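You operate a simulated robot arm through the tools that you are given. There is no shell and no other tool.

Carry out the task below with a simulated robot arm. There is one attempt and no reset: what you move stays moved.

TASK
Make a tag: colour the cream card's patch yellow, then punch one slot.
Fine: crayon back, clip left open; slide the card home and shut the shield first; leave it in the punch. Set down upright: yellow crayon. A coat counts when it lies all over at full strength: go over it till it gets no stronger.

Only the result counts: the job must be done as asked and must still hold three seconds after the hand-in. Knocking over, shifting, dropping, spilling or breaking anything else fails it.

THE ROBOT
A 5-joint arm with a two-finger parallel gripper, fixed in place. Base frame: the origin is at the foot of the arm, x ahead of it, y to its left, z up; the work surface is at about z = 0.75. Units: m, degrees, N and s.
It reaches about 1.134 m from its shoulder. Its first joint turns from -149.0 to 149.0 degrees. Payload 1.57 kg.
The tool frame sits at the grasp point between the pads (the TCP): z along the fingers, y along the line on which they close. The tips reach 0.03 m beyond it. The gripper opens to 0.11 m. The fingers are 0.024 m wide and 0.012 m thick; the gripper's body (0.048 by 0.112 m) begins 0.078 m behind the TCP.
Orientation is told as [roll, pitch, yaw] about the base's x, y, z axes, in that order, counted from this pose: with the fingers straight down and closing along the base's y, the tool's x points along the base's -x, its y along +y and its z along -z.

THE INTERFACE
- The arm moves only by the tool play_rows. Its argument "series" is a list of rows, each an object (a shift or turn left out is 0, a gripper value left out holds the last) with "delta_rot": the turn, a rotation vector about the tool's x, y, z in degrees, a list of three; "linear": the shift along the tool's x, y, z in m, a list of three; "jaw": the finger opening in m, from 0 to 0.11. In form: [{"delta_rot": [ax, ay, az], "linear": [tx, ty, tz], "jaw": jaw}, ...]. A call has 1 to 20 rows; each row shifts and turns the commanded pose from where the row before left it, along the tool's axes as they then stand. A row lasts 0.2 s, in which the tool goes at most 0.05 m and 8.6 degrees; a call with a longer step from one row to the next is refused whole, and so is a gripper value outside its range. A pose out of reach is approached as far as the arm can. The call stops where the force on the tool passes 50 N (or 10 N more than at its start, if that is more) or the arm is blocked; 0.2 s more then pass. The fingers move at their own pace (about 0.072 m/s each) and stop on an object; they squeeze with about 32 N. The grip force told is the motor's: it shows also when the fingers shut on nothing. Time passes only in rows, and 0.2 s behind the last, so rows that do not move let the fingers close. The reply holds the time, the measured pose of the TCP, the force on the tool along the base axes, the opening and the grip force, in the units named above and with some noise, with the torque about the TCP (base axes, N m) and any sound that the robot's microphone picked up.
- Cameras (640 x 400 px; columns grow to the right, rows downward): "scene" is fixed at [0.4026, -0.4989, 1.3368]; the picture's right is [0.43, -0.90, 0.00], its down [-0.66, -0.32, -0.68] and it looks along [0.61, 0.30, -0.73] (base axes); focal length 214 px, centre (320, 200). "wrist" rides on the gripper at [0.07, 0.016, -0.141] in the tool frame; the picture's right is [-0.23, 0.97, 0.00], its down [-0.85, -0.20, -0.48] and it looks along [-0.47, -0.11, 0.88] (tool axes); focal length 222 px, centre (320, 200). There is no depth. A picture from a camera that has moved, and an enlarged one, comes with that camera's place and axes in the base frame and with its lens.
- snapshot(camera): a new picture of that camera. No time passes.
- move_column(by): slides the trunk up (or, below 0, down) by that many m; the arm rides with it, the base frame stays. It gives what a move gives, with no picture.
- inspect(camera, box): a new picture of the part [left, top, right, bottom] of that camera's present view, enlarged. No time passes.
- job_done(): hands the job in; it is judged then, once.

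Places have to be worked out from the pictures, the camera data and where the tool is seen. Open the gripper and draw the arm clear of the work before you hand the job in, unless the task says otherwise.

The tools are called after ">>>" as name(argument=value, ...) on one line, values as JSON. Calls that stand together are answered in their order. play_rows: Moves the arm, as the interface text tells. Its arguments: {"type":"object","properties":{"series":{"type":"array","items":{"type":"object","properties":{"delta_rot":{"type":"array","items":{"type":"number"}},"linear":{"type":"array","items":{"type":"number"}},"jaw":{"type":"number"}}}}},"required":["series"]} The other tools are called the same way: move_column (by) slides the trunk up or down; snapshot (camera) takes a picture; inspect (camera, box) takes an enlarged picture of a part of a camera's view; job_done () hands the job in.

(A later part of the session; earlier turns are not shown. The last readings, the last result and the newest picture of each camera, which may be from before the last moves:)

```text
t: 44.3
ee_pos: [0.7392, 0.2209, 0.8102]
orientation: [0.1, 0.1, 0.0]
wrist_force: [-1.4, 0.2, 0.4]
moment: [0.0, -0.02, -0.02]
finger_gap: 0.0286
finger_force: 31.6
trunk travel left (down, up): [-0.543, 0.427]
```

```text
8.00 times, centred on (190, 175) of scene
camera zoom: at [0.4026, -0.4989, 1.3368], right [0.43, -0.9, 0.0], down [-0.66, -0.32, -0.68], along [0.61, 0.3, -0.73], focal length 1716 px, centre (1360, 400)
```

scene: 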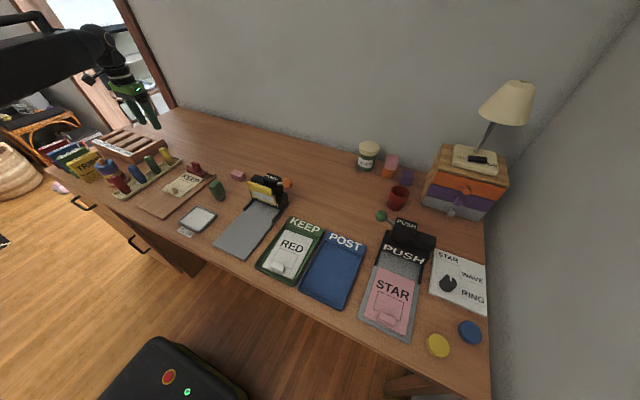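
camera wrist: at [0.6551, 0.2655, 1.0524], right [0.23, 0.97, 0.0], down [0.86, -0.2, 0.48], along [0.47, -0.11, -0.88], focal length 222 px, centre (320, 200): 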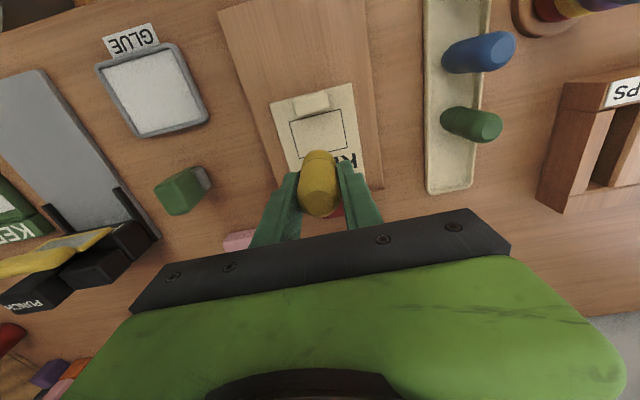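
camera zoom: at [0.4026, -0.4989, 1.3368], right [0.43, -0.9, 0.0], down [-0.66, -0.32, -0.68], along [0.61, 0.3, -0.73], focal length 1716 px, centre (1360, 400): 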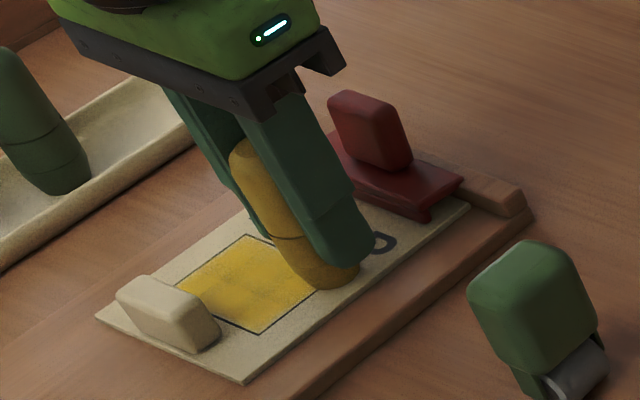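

The colour is strong all over, apart from slightly soft edges. I'll do another full round and compare to see if it still changes.

>>> play_rows(series=[{"linear": [0, 0.0145, 0]}, {"linear": [0, 0.0145, 0]}, {"linear": [0, 0.0145, 0]}, {"linear": [0, 0.0145, 0]}, {"linear": [0.0113, 0, 0]}, {"linear": [0.0113, 0, 0]}, {"linear": [0.0113, 0, 0]}, {"linear": [0, -0.0145, 0]}, {"linear": [0, -0.0145, 0]}, {"linear": [0, -0.0145, 0]}, {"linear": [0, -0.0145, 0]}, {"linear": [-0.0113, 0, 0]}, {"linear": [-0.0113, 0, 0]}, {"linear": [-0.0113, 0, 0]}, {}])

>>> play_rows(series=[{"linear": [0, 0.0085, 0]}, {"linear": [0.017, 0, 0]}, {"linear": [0.017, 0, 0]}, {"linear": [0, 0.0085, 0]}, {"linear": [-0.017, 0, 0]}, {"linear": [-0.017, 0, 0]}, {"linear": [0, 0.0085, 0]}, {"linear": [0.017, 0, 0]}, {"linear": [0.017, 0, 0]}, {"linear": [0, 0.0085, 0]}, {"linear": [-0.017, 0, 0]}, {"linear": [-0.017, 0, 0]}, {"linear": [0, 0.0085, 0]}, {"linear": [0.017, 0, 0]}, {"linear": [0.017, 0, 0]}, {"linear": [0, 0.0085, 0]}, {"linear": [-0.017, 0, 0]}, {"linear": [-0.017, 0, 0]}, {"linear": [0, 0.007, 0]}])

>>> inspect(camera="wrist", box=[250, 70, 390, 220])

>>> inspect(camera="scene", box=[160, 150, 220, 200])

```text
t: 47.5
ee_pos: [0.74, 0.2185, 0.8097]
orientation: [0.0, 0.0, 0.0]
wrist_force: [0.4, 0.3, -1.0]
moment: [0.03, -0.03, 0.0]
finger_gap: 0.0286
finger_force: 32.2
trunk travel left (down, up): [-0.543, 0.427]
```

```text
t: 51.5
ee_pos: [0.7398, 0.278, 0.8105]
orientation: [0.0, 0.0, 0.0]
wrist_force: [0.1, 0.3, 0.5]
moment: [-0.02, -0.01, 0.01]
finger_gap: 0.0286
finger_force: 32.1
trunk travel left (down, up): [-0.543, 0.427]
```

```text
2.67 times, centred on (320, 145) of wrist
camera zoom: at [0.6715, 0.2936, 0.9524], right [0.23, 0.97, 0.0], down [0.85, -0.2, 0.48], along [0.47, -0.11, -0.88], focal length 592 px, centre (320, 347)
```

zoom: 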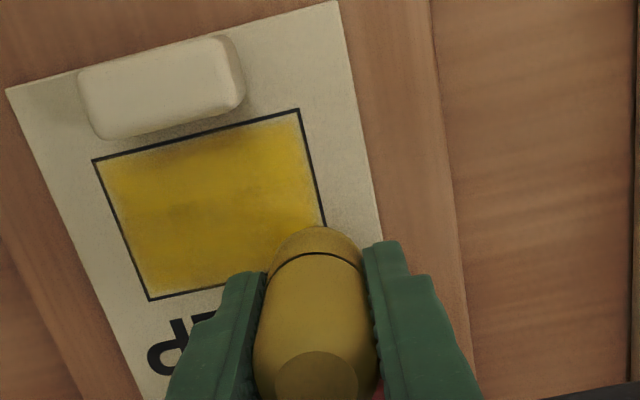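

```text
8.00 times, centred on (190, 175) of scene
camera zoom: at [0.4026, -0.4989, 1.3368], right [0.43, -0.9, 0.0], down [-0.66, -0.32, -0.68], along [0.61, 0.3, -0.73], focal length 1716 px, centre (1360, 400)
```

zoom: 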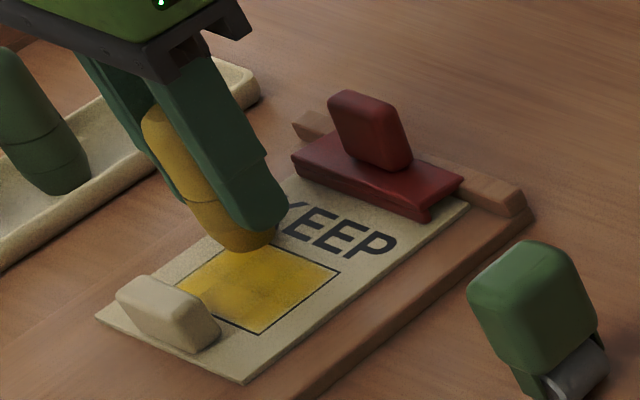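

>>> inspect(camera="wrist", box=[265, 90, 325, 150])

```text
6.67 times, centred on (295, 120) of wrist
camera zoom: at [0.6715, 0.2936, 0.9524], right [0.23, 0.97, 0.0], down [0.85, -0.2, 0.48], along [0.47, -0.11, -0.88], focal length 1481 px, centre (487, 733)
```

zoom: 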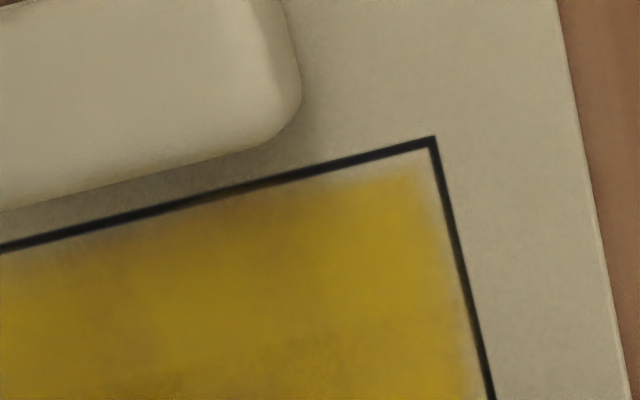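

The coat fades over a couple of millimetres at the outline. I'll run the perimeter once more with the crayon centred right on the edges, staying clear of the knob at the near edge.

>>> play_rows(series=[{"linear": [-0.004, 0.004, 0]}, {"linear": [0.013, 0, 0]}, {"linear": [0.013, 0, 0]}, {"linear": [0.0128, 0, 0]}, {"linear": [0, -0.0133, 0]}, {"linear": [0, -0.0133, 0]}, {"linear": [0, -0.0133, 0]}, {"linear": [0, -0.0133, 0]}, {"linear": [0, -0.0133, 0]}, {"linear": [-0.013, 0, 0]}, {"linear": [-0.013, 0, 0]}, {"linear": [-0.013, 0, 0]}, {"linear": [0, 0.0133, 0]}, {"linear": [0, 0.0133, 0]}, {"linear": [0, 0.0133, 0]}, {"linear": [0, 0.0133, 0]}, {"linear": [0, 0.0133, 0]}])

>>> inspect(camera="wrist", box=[250, 80, 350, 180])

>>> inspect(camera="wrist", box=[265, 90, 325, 150])

```text
t: 55.1
ee_pos: [0.7429, 0.281, 0.8095]
orientation: [0.0, 0.0, 0.0]
wrist_force: [0.2, -0.4, 0.0]
moment: [0.0, 0.03, -0.01]
finger_gap: 0.0283
finger_force: 32.3
trunk travel left (down, up): [-0.543, 0.427]
```

```text
4.00 times, centred on (300, 130) of wrist
camera zoom: at [0.6746, 0.2971, 0.9524], right [0.23, 0.97, 0.0], down [0.85, -0.2, 0.48], along [0.47, -0.11, -0.88], focal length 888 px, centre (400, 480)
```

zoom: 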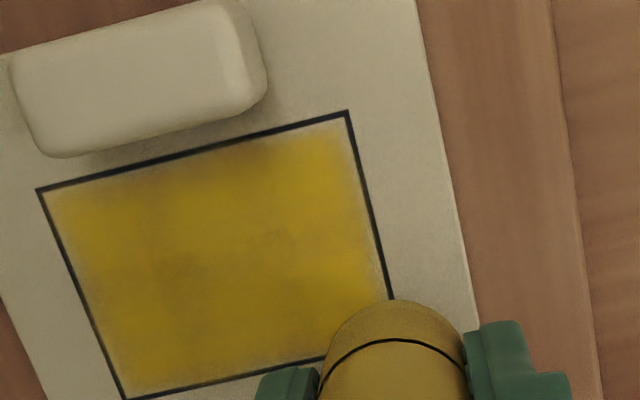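

```text
6.67 times, centred on (295, 120) of wrist
camera zoom: at [0.6746, 0.2971, 0.9524], right [0.23, 0.97, 0.0], down [0.85, -0.2, 0.48], along [0.47, -0.11, -0.88], focal length 1481 px, centre (487, 733)
```

zoom: 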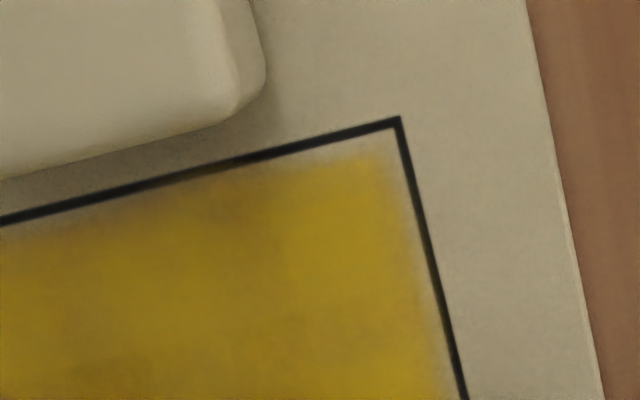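

The edge fade did not change with another pass, so it appears saturated. I'll lift and view the whole patch unobstructed before returning the crayon.

>>> move_column(by=0.08)

>>> play_rows(series=[{"linear": [-0.02, 0.04, 0]}, {"linear": [-0.02, 0.04, 0]}, {}])

>>> snapshot(camera="wrist")

>>> inspect(camera="scene", box=[160, 150, 220, 200])

```text
t: 56.3
ee_pos: [0.7429, 0.2797, 0.8894]
orientation: [0.0, 0.0, 0.0]
wrist_force: [-0.4, 0.7, -0.5]
moment: [-0.03, 0.0, -0.06]
finger_gap: 0.0287
finger_force: 32.4
trunk travel left (down, up): [-0.623, 0.347]
```

```text
t: 57.1
ee_pos: [0.7816, 0.3613, 0.889]
orientation: [0.0, 0.0, 0.0]
wrist_force: [0.1, 0.5, 0.0]
moment: [0.01, 0.0, 0.01]
finger_gap: 0.0286
finger_force: 31.4
trunk travel left (down, up): [-0.623, 0.347]
```

```text
taken
camera wrist: at [0.7129, 0.3768, 1.0324], right [0.23, 0.97, 0.0], down [0.85, -0.2, 0.48], along [0.47, -0.11, -0.88], focal length 222 px, centre (320, 200)
```

wrist: 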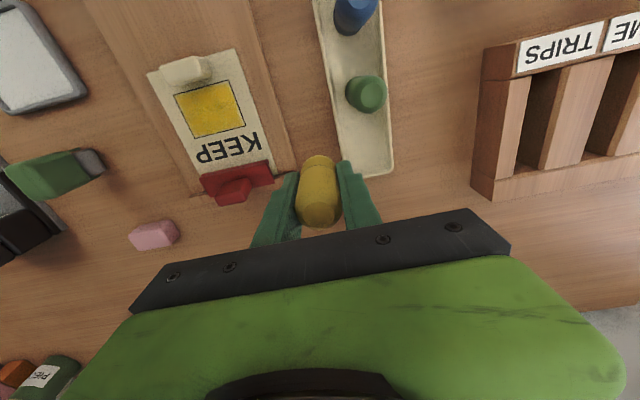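

```text
8.00 times, centred on (190, 175) of scene
camera zoom: at [0.4026, -0.4989, 1.3368], right [0.43, -0.9, 0.0], down [-0.66, -0.32, -0.68], along [0.61, 0.3, -0.73], focal length 1716 px, centre (1360, 400)
```

zoom: 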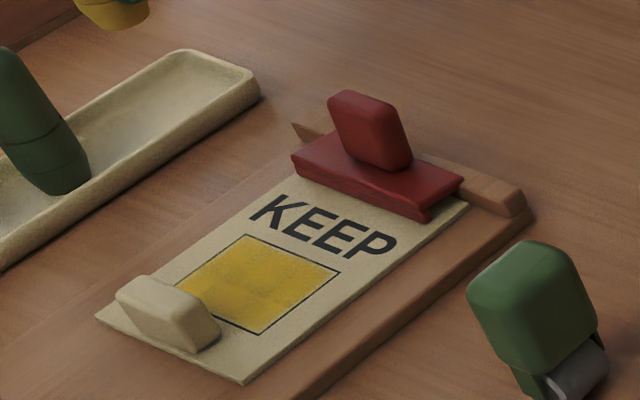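

>>> inspect(camera="wrist", box=[160, 60, 260, 150])

>>> inspect(camera="scene", box=[172, 175, 204, 197])

```text
4.44 times, centred on (210, 105) of wrist
camera zoom: at [0.7129, 0.3768, 1.0324], right [0.23, 0.97, 0.0], down [0.85, -0.2, 0.48], along [0.47, -0.11, -0.88], focal length 987 px, centre (809, 622)
```

zoom: 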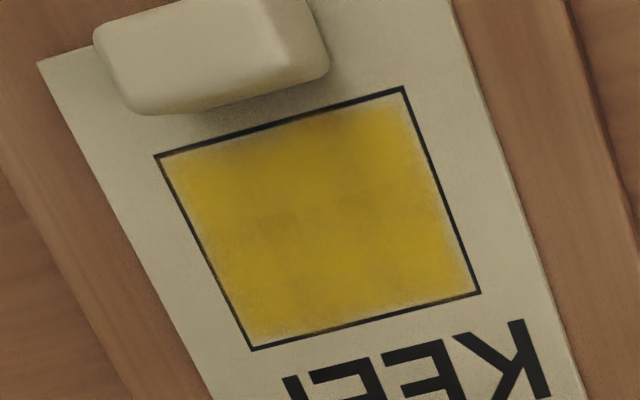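

```text
16.00 times, centred on (188, 186) of scene
camera zoom: at [0.4026, -0.4989, 1.3368], right [0.43, -0.9, 0.0], down [-0.66, -0.32, -0.68], along [0.61, 0.3, -0.73], focal length 3432 px, centre (2432, 424)
```

zoom: 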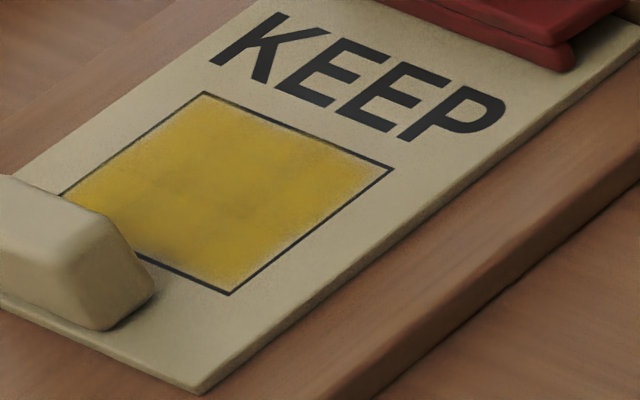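

The patch looks fully yellow up to the outline. To be sure it is saturated, I'll go back for one more complete raster and then compare.

>>> play_rows(series=[{"linear": [0.0254, -0.0463, 0]}, {"linear": [0.0254, -0.0463, 0]}, {"linear": [0.0257, -0.0464, 0]}, {}])

>>> move_column(by=-0.0805)

```text
refused: row 1 steps farther than a row can; nothing moved
```

```text
t: 58.2
ee_pos: [0.7814, 0.3598, 0.8096]
orientation: [-0.1, 0.0, 0.0]
wrist_force: [-0.1, -0.1, -0.9]
moment: [0.03, -0.01, -0.02]
finger_gap: 0.0282
finger_force: 32.1
trunk travel left (down, up): [-0.543, 0.427]
```

The row was 3 mm too long, so it was refused, and the trunk then lowered at the wrong spot. The force reads zero, so nothing seems to have been touched. I'll raise straight up and check, and I won't chain dependent calls again.

>>> move_column(by=0.08)

>>> snapshot(camera="wrist")

>>> inspect(camera="scene", box=[60, 100, 220, 220])

```text
t: 59.4
ee_pos: [0.7807, 0.3599, 0.8887]
orientation: [0.0, 0.0, 0.0]
wrist_force: [0.5, -0.3, -0.3]
moment: [0.02, 0.05, -0.01]
finger_gap: 0.0284
finger_force: 32.3
trunk travel left (down, up): [-0.623, 0.347]
```

```text
taken
camera wrist: at [0.713, 0.3766, 1.0318], right [0.23, 0.97, 0.0], down [0.86, -0.2, 0.48], along [0.47, -0.11, -0.88], focal length 222 px, centre (320, 200)
```

wrist: 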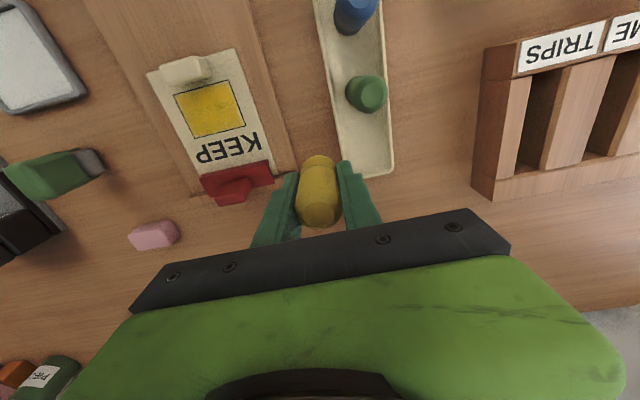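

```text
3.33 times, centred on (140, 160) of scene
camera zoom: at [0.4026, -0.4989, 1.3368], right [0.43, -0.9, 0.0], down [-0.66, -0.32, -0.68], along [0.61, 0.3, -0.73], focal length 715 px, centre (920, 333)
```

zoom: 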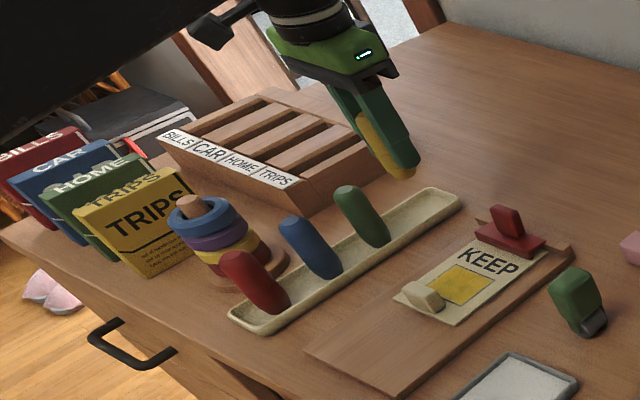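

Nothing was disturbed. Now I'll move back over the patch centre in shorter steps.

>>> play_rows(series=[{"linear": [0.0155, -0.0277, 0]}, {"linear": [0.0155, -0.0277, 0]}, {"linear": [0.0155, -0.0277, 0]}, {"linear": [0.0155, -0.0277, 0]}, {}])

```text
t: 60.6
ee_pos: [0.7173, 0.2527, 0.8897]
orientation: [0.1, -0.1, 0.0]
wrist_force: [-0.1, 0.2, -0.2]
moment: [0.01, 0.02, 0.01]
finger_gap: 0.0282
finger_force: 32.6
trunk travel left (down, up): [-0.623, 0.347]
```

I'm over the patch centre. I'll come down to the earlier colouring height.

>>> move_column(by=-0.0803)

>>> inspect(camera="wrist", box=[250, 70, 390, 220])

```text
t: 61.8
ee_pos: [0.7165, 0.2532, 0.8088]
orientation: [0.0, 0.0, 0.0]
wrist_force: [-0.7, 0.7, 5.0]
moment: [0.02, 0.08, -0.02]
finger_gap: 0.0286
finger_force: 32.4
trunk travel left (down, up): [-0.542, 0.428]
```

```text
2.67 times, centred on (320, 145) of wrist
camera zoom: at [0.6483, 0.2693, 0.9521], right [0.23, 0.97, 0.0], down [0.86, -0.2, 0.48], along [0.47, -0.11, -0.88], focal length 592 px, centre (320, 347)
```

zoom: 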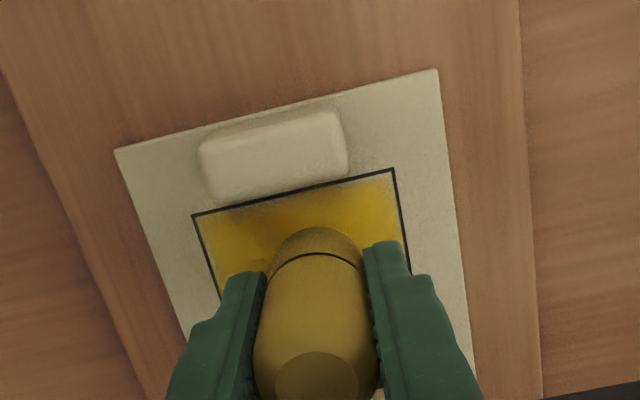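

Contact is confirmed at 5 N. I'll run the raster again from (0.705, 0.222).

>>> play_rows(series=[{"linear": [0.0057, -0.0155, 0]}, {"linear": [0.0057, -0.0155, 0]}, {"linear": [0, 0.0138, 0]}, {"linear": [0, 0.0138, 0]}, {"linear": [0, 0.0138, 0]}, {"linear": [0, 0.0138, 0]}, {"linear": [-0.0085, 0, 0]}, {"linear": [0, -0.0138, 0]}, {"linear": [0, -0.0138, 0]}, {"linear": [0, -0.0138, 0]}, {"linear": [0, -0.0138, 0]}, {"linear": [-0.0085, 0, 0]}, {"linear": [0, 0.0138, 0]}, {"linear": [0, 0.0138, 0]}, {"linear": [0, 0.0138, 0]}, {"linear": [0, 0.0138, 0]}])

>>> play_rows(series=[{"linear": [-0.0085, 0, 0]}, {"linear": [0, -0.0138, 0]}, {"linear": [0, -0.0138, 0]}, {"linear": [0, -0.0138, 0]}, {"linear": [0, -0.0138, 0]}, {"linear": [-0.0085, 0, 0]}, {"linear": [0, 0.0138, 0]}, {"linear": [0, 0.0138, 0]}, {"linear": [0, 0.0138, 0]}, {"linear": [0, 0.0138, 0]}, {"linear": [0.017, 0, 0]}, {"linear": [0.017, 0, 0]}, {"linear": [0, -0.0138, 0]}, {"linear": [0, -0.0138, 0]}, {"linear": [0, -0.0138, 0]}, {"linear": [0, -0.0138, 0]}, {"linear": [-0.017, 0, 0]}, {"linear": [-0.017, 0, 0]}])

>>> inspect(camera="wrist", box=[250, 70, 390, 220])

```text
t: 65.2
ee_pos: [0.72, 0.2786, 0.8089]
orientation: [0.0, 0.0, 0.0]
wrist_force: [-0.2, -0.2, 4.6]
moment: [-0.01, 0.03, 0.01]
finger_gap: 0.0285
finger_force: 31.9
trunk travel left (down, up): [-0.542, 0.428]
```

```text
t: 69.0
ee_pos: [0.7393, 0.2214, 0.8102]
orientation: [0.1, 0.0, -0.1]
wrist_force: [-1.4, -0.1, 3.4]
moment: [-0.01, 0.06, -0.04]
finger_gap: 0.0284
finger_force: 31.6
trunk travel left (down, up): [-0.542, 0.428]
```

```text
2.67 times, centred on (320, 145) of wrist
camera zoom: at [0.6712, 0.2387, 0.9519], right [0.23, 0.97, 0.0], down [0.85, -0.2, 0.48], along [0.47, -0.11, -0.88], focal length 592 px, centre (320, 347)
```

zoom: 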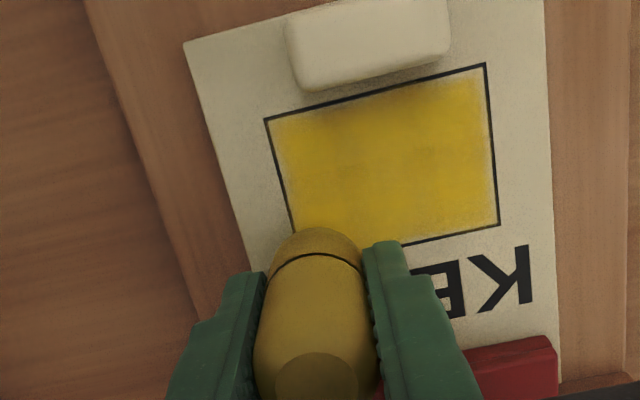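

The coat is now very even. One last x-direction raster, and then I'll check for any change.

>>> play_rows(series=[{"linear": [0.017, 0, 0]}, {"linear": [0.017, 0, 0]}, {"linear": [0, 0.011, 0]}, {"linear": [-0.017, 0, 0]}, {"linear": [-0.017, 0, 0]}, {"linear": [0, 0.011, 0]}, {"linear": [0.017, 0, 0]}, {"linear": [0.017, 0, 0]}, {"linear": [0, 0.011, 0]}, {"linear": [-0.017, 0, 0]}, {"linear": [-0.017, 0, 0]}, {"linear": [0, 0.011, 0]}, {"linear": [0.017, 0, 0]}, {"linear": [0.017, 0, 0]}, {"linear": [0, 0.011, 0]}, {"linear": [-0.017, 0, 0]}, {"linear": [-0.017, 0, 0]}])

>>> move_column(by=0.08)

>>> snapshot(camera="wrist")

>>> inspect(camera="scene", box=[160, 150, 220, 200])

```text
t: 72.6
ee_pos: [0.7396, 0.2777, 0.8102]
orientation: [-0.1, -0.1, 0.0]
wrist_force: [-0.1, 1.3, 2.2]
moment: [0.04, 0.06, -0.01]
finger_gap: 0.0287
finger_force: 32.2
trunk travel left (down, up): [-0.542, 0.428]
```

```text
t: 73.7
ee_pos: [0.7389, 0.277, 0.8888]
orientation: [0.1, 0.0, 0.0]
wrist_force: [0.3, -0.4, -0.2]
moment: [0.02, 0.0, 0.0]
finger_gap: 0.0285
finger_force: 31.5
trunk travel left (down, up): [-0.622, 0.348]
```

```text
taken
camera wrist: at [0.6709, 0.2936, 1.0315], right [0.23, 0.97, 0.0], down [0.86, -0.2, 0.48], along [0.47, -0.11, -0.88], focal length 222 px, centre (320, 200)
```

wrist: 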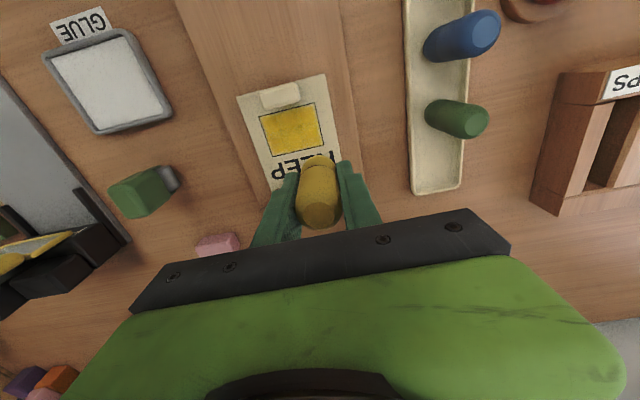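

```text
8.00 times, centred on (190, 175) of scene
camera zoom: at [0.4026, -0.4989, 1.3368], right [0.43, -0.9, 0.0], down [-0.66, -0.32, -0.68], along [0.61, 0.3, -0.73], focal length 1716 px, centre (1360, 400)
```

zoom: 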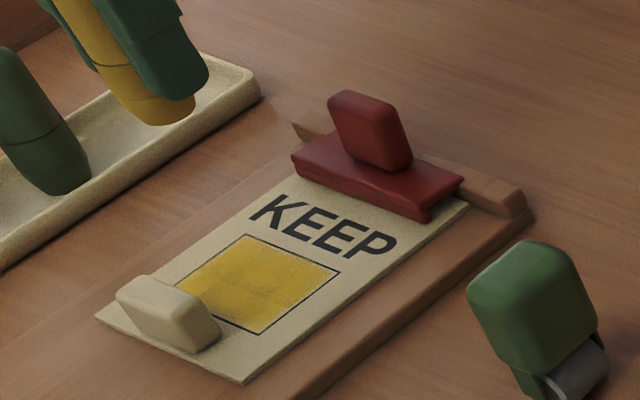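

The patch is evenly yellow. Now I'll carry the crayon back over its spot in the tray at (0.801, 0.4147).

>>> play_rows(series=[{"linear": [-0.0155, 0.0344, 0]}, {"linear": [-0.0155, 0.0344, 0]}, {"linear": [-0.0155, 0.0343, 0]}, {"linear": [-0.0154, 0.0343, 0]}, {}])

>>> snapshot(camera="wrist")

```text
t: 74.9
ee_pos: [0.8001, 0.4168, 0.8886]
orientation: [0.0, 0.0, 0.1]
wrist_force: [-1.0, -0.7, -0.5]
moment: [0.02, -0.04, 0.02]
finger_gap: 0.0285
finger_force: 32.2
out of reach, approached as far as the arm can: row 2, 4
trunk travel left (down, up): [-0.622, 0.348]
```

```text
taken
camera wrist: at [0.732, 0.4333, 1.0315], right [0.23, 0.97, 0.0], down [0.85, -0.2, 0.48], along [0.47, -0.11, -0.88], focal length 222 px, centre (320, 200)
```

wrist: 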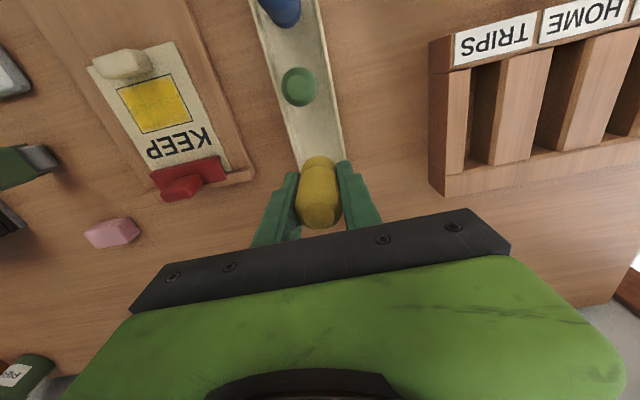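

I'm about 2 mm off in y, so I'll correct that and then lower towards the tray floor, expecting contact near TCP z≈0.80.

>>> play_rows(series=[{"linear": [-0.0008, -0.0023, 0]}, {}])

>>> move_column(by=-0.084)

>>> inspect(camera="scene", box=[110, 130, 200, 200])

>>> snapshot(camera="wrist")

```text
t: 75.5
ee_pos: [0.8003, 0.4144, 0.8901]
orientation: [0.0, 0.0, 0.0]
wrist_force: [0.5, 0.1, -0.1]
moment: [-0.01, -0.01, -0.02]
finger_gap: 0.0287
finger_force: 31.4
trunk travel left (down, up): [-0.622, 0.348]
```

```text
t: 76.7
ee_pos: [0.8017, 0.4129, 0.8047]
orientation: [0.0, 0.0, 0.0]
wrist_force: [-0.6, -0.1, -0.1]
moment: [-0.03, 0.0, 0.01]
finger_gap: 0.0285
finger_force: 32.3
trunk travel left (down, up): [-0.538, 0.432]
```

```text
5.71 times, centred on (155, 165) of scene
camera zoom: at [0.4026, -0.4989, 1.3368], right [0.43, -0.9, 0.0], down [-0.66, -0.32, -0.68], along [0.61, 0.3, -0.73], focal length 1226 px, centre (1263, 400)
```

zoom: 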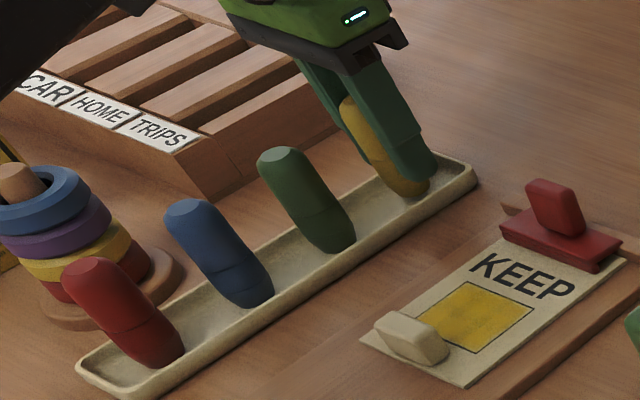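

```text
taken
camera wrist: at [0.7331, 0.4301, 0.9477], right [0.23, 0.97, 0.0], down [0.85, -0.2, 0.48], along [0.47, -0.11, -0.88], focal length 222 px, centre (320, 200)
```

wrist: 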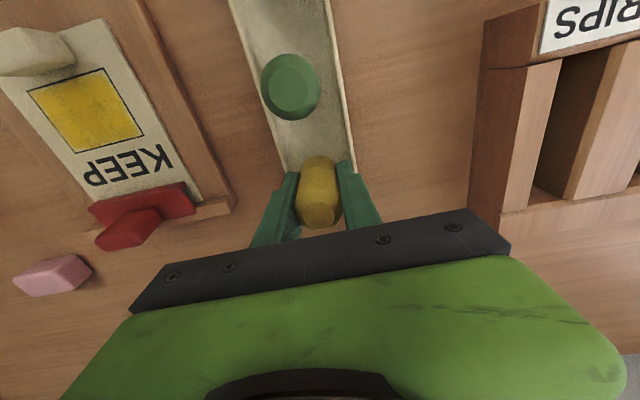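

Well aligned over the tray. I'll lower in small steps until there is light contact.

>>> move_column(by=-0.003)

>>> move_column(by=-0.0015)

```text
t: 77.3
ee_pos: [0.801, 0.4149, 0.803]
orientation: [0.0, 0.1, 0.0]
wrist_force: [-0.5, -0.1, -1.2]
moment: [-0.01, -0.01, 0.03]
finger_gap: 0.0285
finger_force: 31.9
trunk travel left (down, up): [-0.535, 0.435]
```

```text
t: 77.8
ee_pos: [0.802, 0.4147, 0.8016]
orientation: [0.0, 0.1, 0.0]
wrist_force: [-0.3, 0.3, -1.1]
moment: [0.03, 0.02, 0.02]
finger_gap: 0.0287
finger_force: 32.0
trunk travel left (down, up): [-0.534, 0.436]
```

>>> move_column(by=-0.0015)

>>> move_column(by=-0.001)

```text
t: 78.3
ee_pos: [0.8014, 0.4135, 0.7986]
orientation: [0.0, 0.0, -0.1]
wrist_force: [1.5, 0.6, 5.8]
moment: [0.05, -0.01, 0.01]
finger_gap: 0.0283
finger_force: 31.5
trunk travel left (down, up): [-0.532, 0.438]
```

```text
t: 78.8
ee_pos: [0.8005, 0.4129, 0.7994]
orientation: [0.0, 0.0, -0.1]
wrist_force: [5.6, 1.9, 17.6]
moment: [0.09, -0.12, 0.06]
finger_gap: 0.0284
finger_force: 31.7
trunk travel left (down, up): [-0.531, 0.439]
```

The crayon is firmly on the tray floor at 17 N. I'll relieve slightly, then open the fingers.

>>> move_column(by=0.0008)

>>> play_rows(series=[{"jaw": 0.04}, {}, {"jaw": 0.06}, {}, {}])

>>> snapshot(camera="wrist")

>>> inspect(camera="scene", box=[110, 130, 200, 200])

```text
t: 79.3
ee_pos: [0.7997, 0.4135, 0.7998]
orientation: [-0.1, 0.0, -0.1]
wrist_force: [1.2, 0.6, 8.5]
moment: [0.04, -0.04, -0.03]
finger_gap: 0.0288
finger_force: 31.7
trunk travel left (down, up): [-0.532, 0.438]
```

```text
t: 80.5
ee_pos: [0.8014, 0.4151, 0.7999]
orientation: [0.0, -0.1, 0.0]
wrist_force: [0.3, 0.1, 0.6]
moment: [-0.03, 0.0, -0.01]
finger_gap: 0.0598
finger_force: 0.0
trunk travel left (down, up): [-0.532, 0.438]
```

```text
taken
camera wrist: at [0.7332, 0.4301, 0.9414], right [0.23, 0.97, 0.0], down [0.85, -0.2, 0.48], along [0.47, -0.11, -0.88], focal length 222 px, centre (320, 200)
```

wrist: 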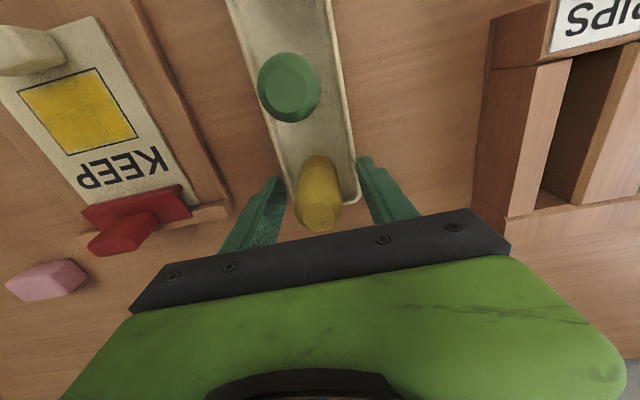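

```text
5.71 times, centred on (155, 165) of scene
camera zoom: at [0.4026, -0.4989, 1.3368], right [0.43, -0.9, 0.0], down [-0.66, -0.32, -0.68], along [0.61, 0.3, -0.73], focal length 1226 px, centre (1263, 400)
```

zoom: 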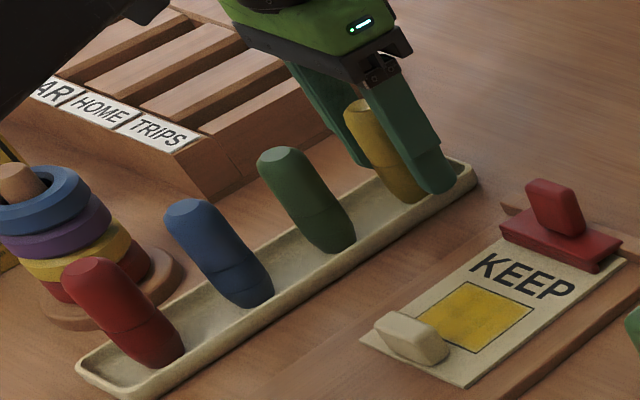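

The crayon stands upright in the tray. I'll raise clear and verify.

>>> move_column(by=0.14)

>>> inspect(camera="scene", box=[60, 120, 220, 220])

>>> snapshot(camera="wrist")

```text
t: 82.2
ee_pos: [0.8011, 0.414, 0.9392]
orientation: [0.1, 0.0, -0.1]
wrist_force: [-0.8, -0.5, -0.3]
moment: [-0.02, 0.05, -0.01]
finger_gap: 0.0599
finger_force: 0.0
trunk travel left (down, up): [-0.672, 0.298]
```

```text
4.00 times, centred on (140, 170) of scene
camera zoom: at [0.4026, -0.4989, 1.3368], right [0.43, -0.9, 0.0], down [-0.66, -0.32, -0.68], along [0.61, 0.3, -0.73], focal length 858 px, centre (1040, 320)
```

zoom: 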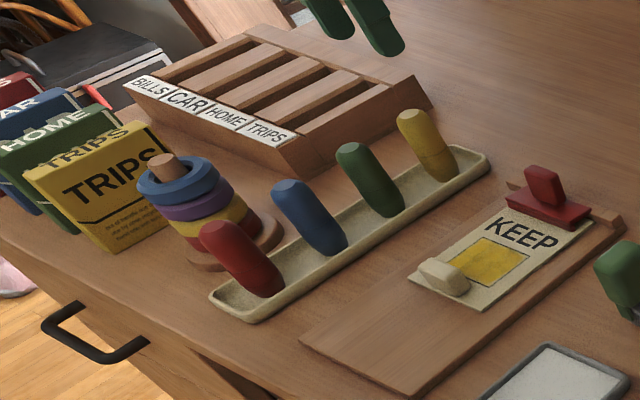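

```text
taken
camera wrist: at [0.7332, 0.4302, 1.0813], right [0.23, 0.97, 0.0], down [0.85, -0.2, 0.48], along [0.47, -0.11, -0.88], focal length 222 px, centre (320, 200)
```

wrist: 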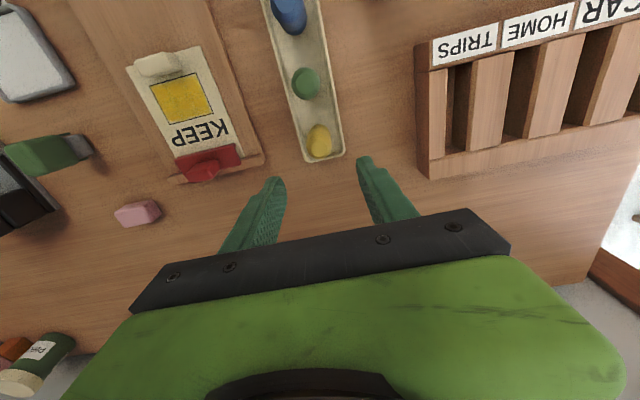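

The crayon is upright in its place. Now the clip: I'll move above and slightly behind it to study how it hinges.

>>> play_rows(series=[{"linear": [0.0, -0.04, 0]}, {"linear": [0.0, -0.04, 0]}, {"linear": [0.0, -0.04, 0]}, {"linear": [0.0, -0.04, 0]}, {}])

>>> inspect(camera="wrist", box=[240, 60, 400, 220])

>>> inspect(camera="scene", box=[180, 155, 220, 185])

```text
t: 83.4
ee_pos: [0.7988, 0.2534, 0.9382]
orientation: [0.0, 0.0, 0.0]
wrist_force: [-1.2, -0.4, -0.2]
moment: [0.03, -0.02, 0.0]
finger_gap: 0.0598
finger_force: 0.0
trunk travel left (down, up): [-0.672, 0.298]
```

```text
2.50 times, centred on (320, 140) of wrist
camera zoom: at [0.7312, 0.2703, 1.0814], right [0.23, 0.97, 0.0], down [0.86, -0.2, 0.48], along [0.47, -0.11, -0.88], focal length 555 px, centre (320, 350)
```

zoom: 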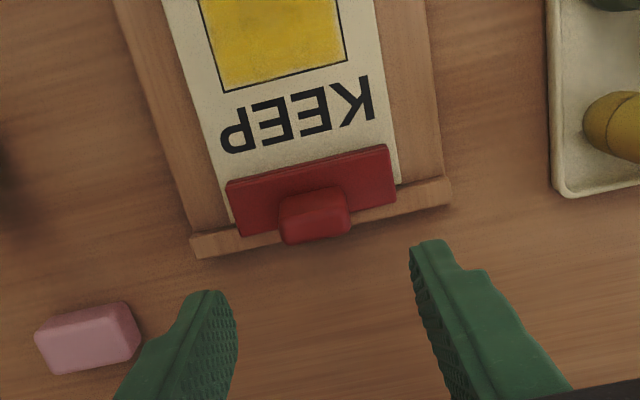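

```text
13.33 times, centred on (200, 170) of scene
camera zoom: at [0.4026, -0.4989, 1.3368], right [0.43, -0.9, 0.0], down [-0.66, -0.32, -0.68], along [0.61, 0.3, -0.73], focal length 2860 px, centre (1920, 600)
```

zoom: 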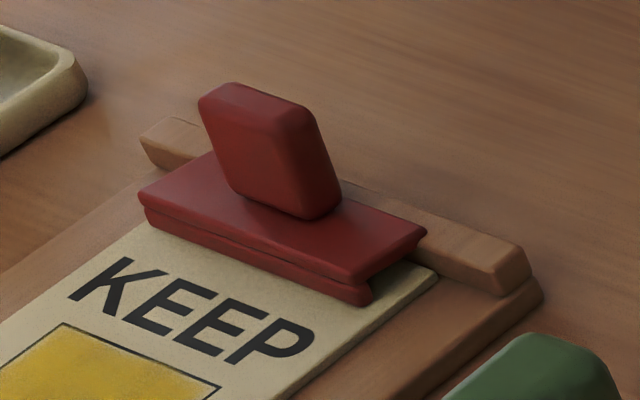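

The clip looks like a red plate with a front lip pinching the card, a tab near its rear, and probably a hinge at the back bar. I'll turn the tool 90° so the wrist camera can view it from the side.

>>> play_rows(series=[{"delta_rot": [0, 0, -8.5]}, {"delta_rot": [0, 0, -8.5]}, {"delta_rot": [0, 0, -8.5]}, {"delta_rot": [0, 0, -8.5]}, {"delta_rot": [0, 0, -8.5]}, {"delta_rot": [0, 0, -8.5]}, {"delta_rot": [0, 0, -8.5]}, {"delta_rot": [0, 0, -8.5]}, {"delta_rot": [0, 0, -8.5]}, {"delta_rot": [0, 0, -8.5]}, {"delta_rot": [0, 0, -5]}, {}])

>>> snapshot(camera="wrist")

```text
t: 86.0
ee_pos: [0.8013, 0.2542, 0.939]
orientation: [0.0, 0.1, 90.2]
wrist_force: [0.0, 0.1, 0.1]
moment: [-0.01, 0.02, -0.03]
finger_gap: 0.0598
finger_force: 0.1
trunk travel left (down, up): [-0.672, 0.298]
```

```text
taken
camera wrist: at [0.7863, 0.1844, 1.0814], right [-0.97, 0.23, 0.0], down [0.2, 0.86, 0.48], along [0.11, 0.47, -0.88], focal length 222 px, centre (320, 200)
```

wrist: 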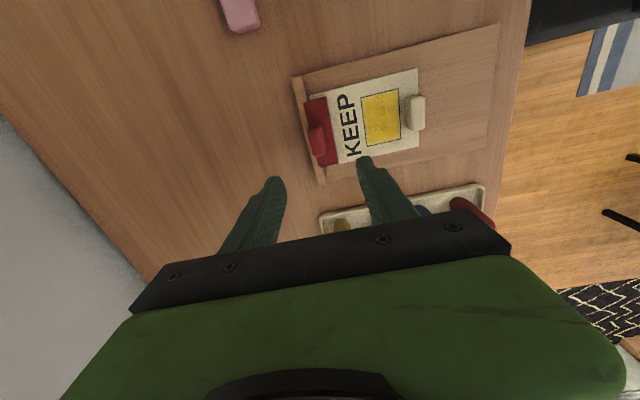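

>>> inspect(camera="wrist", box=[285, 80, 385, 190])

```text
3.64 times, centred on (335, 135) of wrist
camera zoom: at [0.7863, 0.1844, 1.0814], right [-0.97, 0.23, 0.0], down [0.2, 0.86, 0.48], along [0.11, 0.47, -0.88], focal length 808 px, centre (266, 436)
```

zoom: 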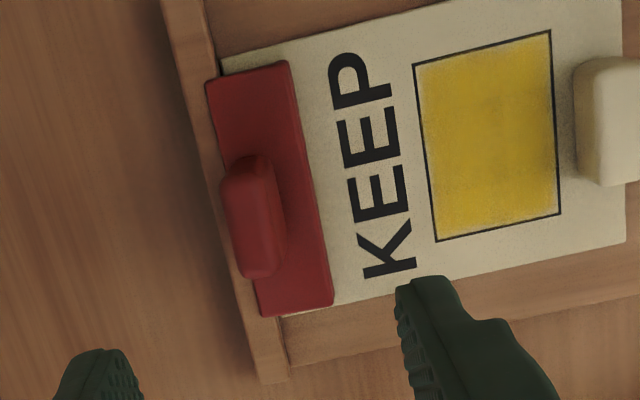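

The plate spans x 0.785–0.815. The tab is centred near (0.806, 0.25), about 33 mm wide in y, with its top near z 0.812. I'll close the fingers and place them just in front of the tab, above the plate.

>>> play_rows(series=[{"linear": [0.0025, 0.0165, 0], "jaw": 0.0}, {"linear": [0, 0.0165, 0]}, {}, {}, {}])

>>> move_column(by=-0.08)

>>> snapshot(camera="wrist")

>>> inspect(camera="scene", box=[160, 130, 240, 190])

```text
t: 87.2
ee_pos: [0.7684, 0.2521, 0.9399]
orientation: [0.1, 0.1, 90.0]
wrist_force: [0.0, 0.6, -1.3]
moment: [0.01, 0.01, 0.0]
finger_gap: 0.0001
finger_force: 21.3
trunk travel left (down, up): [-0.672, 0.298]
```

```text
t: 88.3
ee_pos: [0.7691, 0.2505, 0.8587]
orientation: [-0.1, 0.1, 90.1]
wrist_force: [0.8, 0.5, -0.4]
moment: [-0.01, -0.01, -0.01]
finger_gap: 0.0001
finger_force: 21.4
trunk travel left (down, up): [-0.592, 0.378]
```

```text
taken
camera wrist: at [0.7535, 0.1808, 1.0015], right [-0.97, 0.23, 0.0], down [0.2, 0.86, 0.48], along [0.11, 0.47, -0.88], focal length 222 px, centre (320, 200)
```

wrist: 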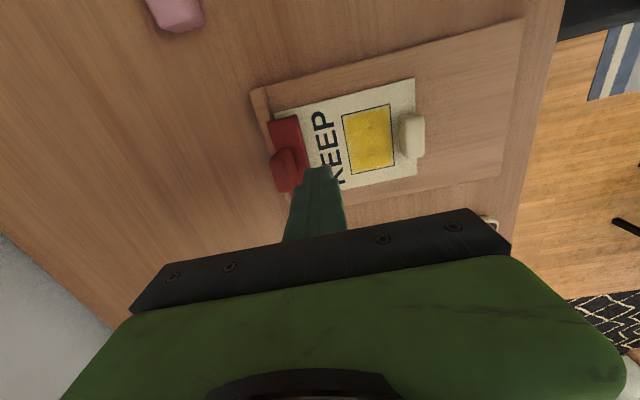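

```text
6.67 times, centred on (200, 160) of scene
camera zoom: at [0.4026, -0.4989, 1.3368], right [0.43, -0.9, 0.0], down [-0.66, -0.32, -0.68], along [0.61, 0.3, -0.73], focal length 1430 px, centre (1120, 467)
```

zoom: 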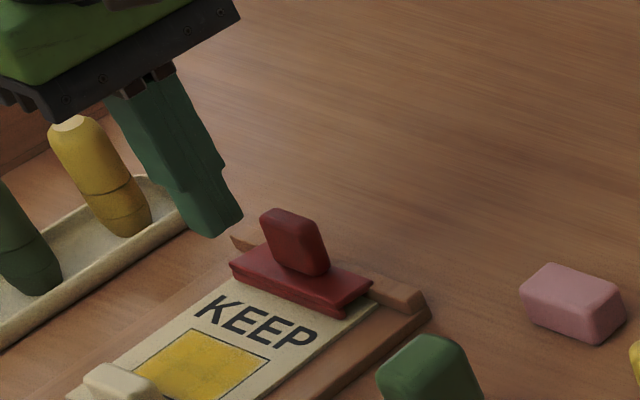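

I'm positioned in front of the tab. I'll lower so the tips are just below the tab's top, then push gently backward (+x).

>>> move_column(by=-0.037)

>>> play_rows(series=[{"linear": [0, -0.004, 0]}, {"linear": [0, -0.004, 0]}, {"linear": [0, -0.004, 0]}, {}])

>>> inspect(camera="scene", box=[160, 130, 240, 190])

```text
t: 89.2
ee_pos: [0.7678, 0.2502, 0.8224]
orientation: [0.0, -0.1, 90.0]
wrist_force: [0.1, 0.7, 0.2]
moment: [0.01, 0.0, -0.02]
finger_gap: 0.0001
finger_force: 21.4
trunk travel left (down, up): [-0.555, 0.415]
```

```text
t: 90.2
ee_pos: [0.7805, 0.2498, 0.8219]
orientation: [0.0, 0.0, 90.0]
wrist_force: [-0.1, -0.3, -0.6]
moment: [-0.02, -0.01, -0.01]
finger_gap: 0.0
finger_force: 20.9
trunk travel left (down, up): [-0.555, 0.415]
```

```text
6.67 times, centred on (200, 160) of scene
camera zoom: at [0.4026, -0.4989, 1.3368], right [0.43, -0.9, 0.0], down [-0.66, -0.32, -0.68], along [0.61, 0.3, -0.73], focal length 1430 px, centre (1120, 467)
```

zoom: 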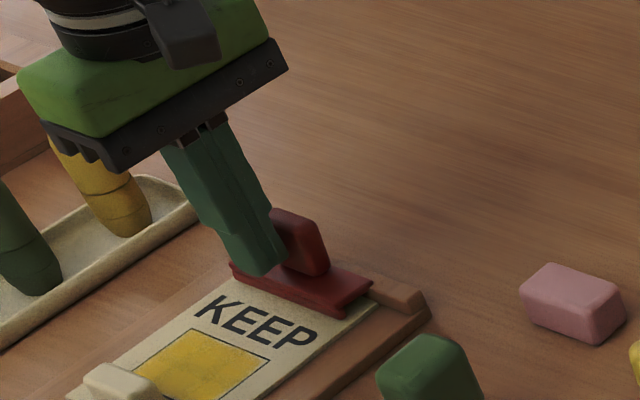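

There is no contact yet, and the finger face is just short of the tab. I'll continue in small steps.

>>> play_rows(series=[{"linear": [0, -0.002, 0]}, {"linear": [0, -0.002, 0]}, {"linear": [0, -0.002, 0]}, {}])

>>> inspect(camera="scene", box=[160, 130, 240, 190])

```text
t: 91.2
ee_pos: [0.7861, 0.2502, 0.8228]
orientation: [-0.1, 0.1, 90.0]
wrist_force: [-5.6, 0.1, 0.7]
moment: [-0.02, 0.17, 0.0]
finger_gap: 0.0
finger_force: 21.5
trunk travel left (down, up): [-0.555, 0.415]
```

```text
6.67 times, centred on (200, 160) of scene
camera zoom: at [0.4026, -0.4989, 1.3368], right [0.43, -0.9, 0.0], down [-0.66, -0.32, -0.68], along [0.61, 0.3, -0.73], focal length 1430 px, centre (1120, 467)
```

zoom: 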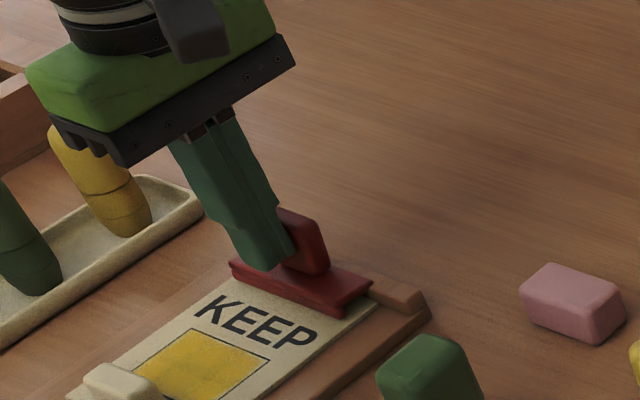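

Contact is made at 5.6 N. I'll push a few more millimetres and watch whether the clip rotates or the board shifts.

>>> play_rows(series=[{"linear": [0, -0.002, 0]}, {"linear": [0, -0.002, 0]}, {}])

>>> inspect(camera="scene", box=[160, 130, 240, 190])

>>> inspect(camera="wrist", box=[230, 80, 390, 220])

```text
t: 92.0
ee_pos: [0.7876, 0.2506, 0.8237]
orientation: [-0.2, 0.0, 89.9]
wrist_force: [-13.7, -4.8, 15.8]
moment: [-0.17, 0.26, -0.06]
finger_gap: 0.0001
finger_force: 21.0
trunk travel left (down, up): [-0.555, 0.415]
```

```text
6.67 times, centred on (200, 160) of scene
camera zoom: at [0.4026, -0.4989, 1.3368], right [0.43, -0.9, 0.0], down [-0.66, -0.32, -0.68], along [0.61, 0.3, -0.73], focal length 1430 px, centre (1120, 467)
```

zoom: 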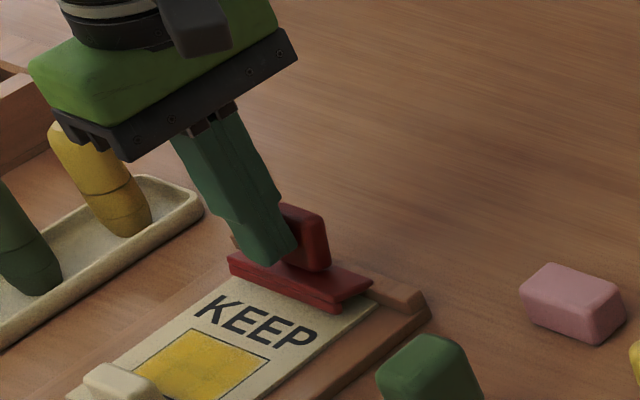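

```text
2.86 times, centred on (310, 150) of wrist
camera zoom: at [0.7732, 0.1801, 0.9665], right [-0.97, 0.23, 0.0], down [0.2, 0.85, 0.48], along [0.11, 0.47, -0.88], focal length 635 px, centre (349, 343)
```

zoom: 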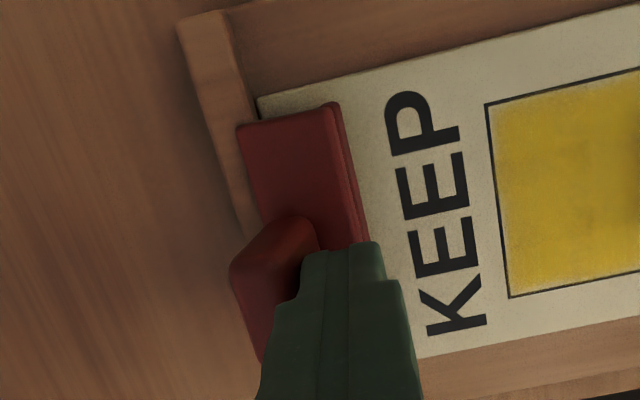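

It works: the plate is starting to rotate up about its rear edge, and it presses the fingertips up with 16 N. I'll raise a little and keep pushing in alternating steps.

>>> move_column(by=0.006)

>>> play_rows(series=[{"linear": [0, -0.002, 0]}, {"linear": [0, -0.002, 0]}, {}])

>>> inspect(camera="scene", box=[160, 130, 240, 190])

```text
t: 92.5
ee_pos: [0.7907, 0.2513, 0.8269]
orientation: [-0.2, 0.0, 90.0]
wrist_force: [0.6, -0.1, 0.8]
moment: [0.04, 0.02, -0.01]
finger_gap: 0.0002
finger_force: 21.7
trunk travel left (down, up): [-0.561, 0.409]
```

```text
t: 93.3
ee_pos: [0.7943, 0.2505, 0.8282]
orientation: [-0.1, -0.1, 90.0]
wrist_force: [1.3, -1.1, 1.0]
moment: [0.0, -0.01, -0.04]
finger_gap: 0.0002
finger_force: 21.0
trunk travel left (down, up): [-0.561, 0.409]
```

```text
6.67 times, centred on (200, 160) of scene
camera zoom: at [0.4026, -0.4989, 1.3368], right [0.43, -0.9, 0.0], down [-0.66, -0.32, -0.68], along [0.61, 0.3, -0.73], focal length 1430 px, centre (1120, 467)
```

zoom: 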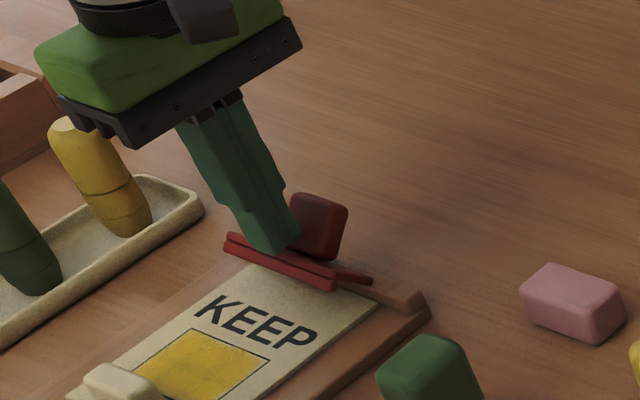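

The clip is now tilted open by about 30° with almost no force. I'll continue raising and pushing to open it fully.

>>> move_column(by=0.008)

>>> play_rows(series=[{"linear": [0, -0.003, 0]}, {"linear": [0, -0.003, 0]}, {"linear": [0, -0.003, 0]}, {}])

>>> inspect(camera="scene", box=[160, 130, 240, 190])

>>> inspect(camera="wrist", box=[230, 80, 390, 220])

```text
t: 93.9
ee_pos: [0.7934, 0.2502, 0.8354]
orientation: [0.0, 0.0, 90.1]
wrist_force: [0.0, -1.0, 0.1]
moment: [0.03, -0.02, 0.0]
finger_gap: 0.0
finger_force: 21.1
trunk travel left (down, up): [-0.569, 0.401]
```

```text
t: 94.9
ee_pos: [0.8039, 0.2504, 0.8361]
orientation: [0.0, -0.1, 90.0]
wrist_force: [0.2, 0.5, 0.0]
moment: [-0.01, 0.02, 0.0]
finger_gap: 0.0
finger_force: 21.6
trunk travel left (down, up): [-0.569, 0.401]
```

```text
6.67 times, centred on (200, 160) of scene
camera zoom: at [0.4026, -0.4989, 1.3368], right [0.43, -0.9, 0.0], down [-0.66, -0.32, -0.68], along [0.61, 0.3, -0.73], focal length 1430 px, centre (1120, 467)
```

zoom: 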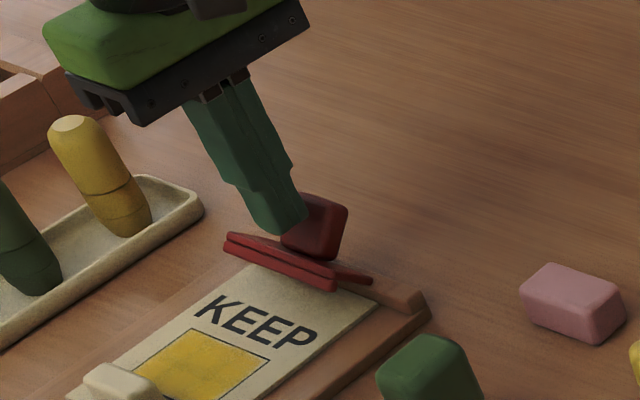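

```text
2.86 times, centred on (310, 150) of wrist
camera zoom: at [0.7891, 0.181, 0.9784], right [-0.97, 0.23, 0.0], down [0.2, 0.86, 0.48], along [0.11, 0.47, -0.88], focal length 635 px, centre (349, 343)
```

zoom: 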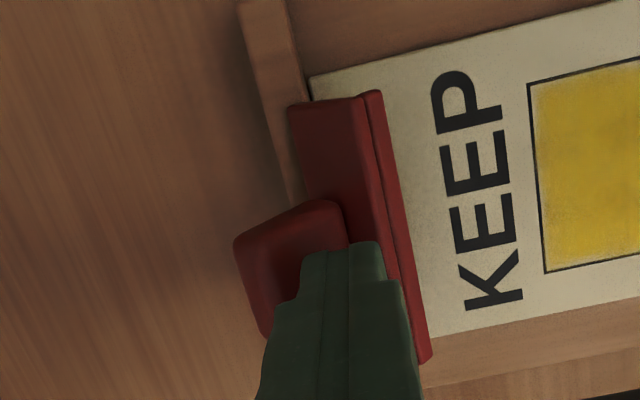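

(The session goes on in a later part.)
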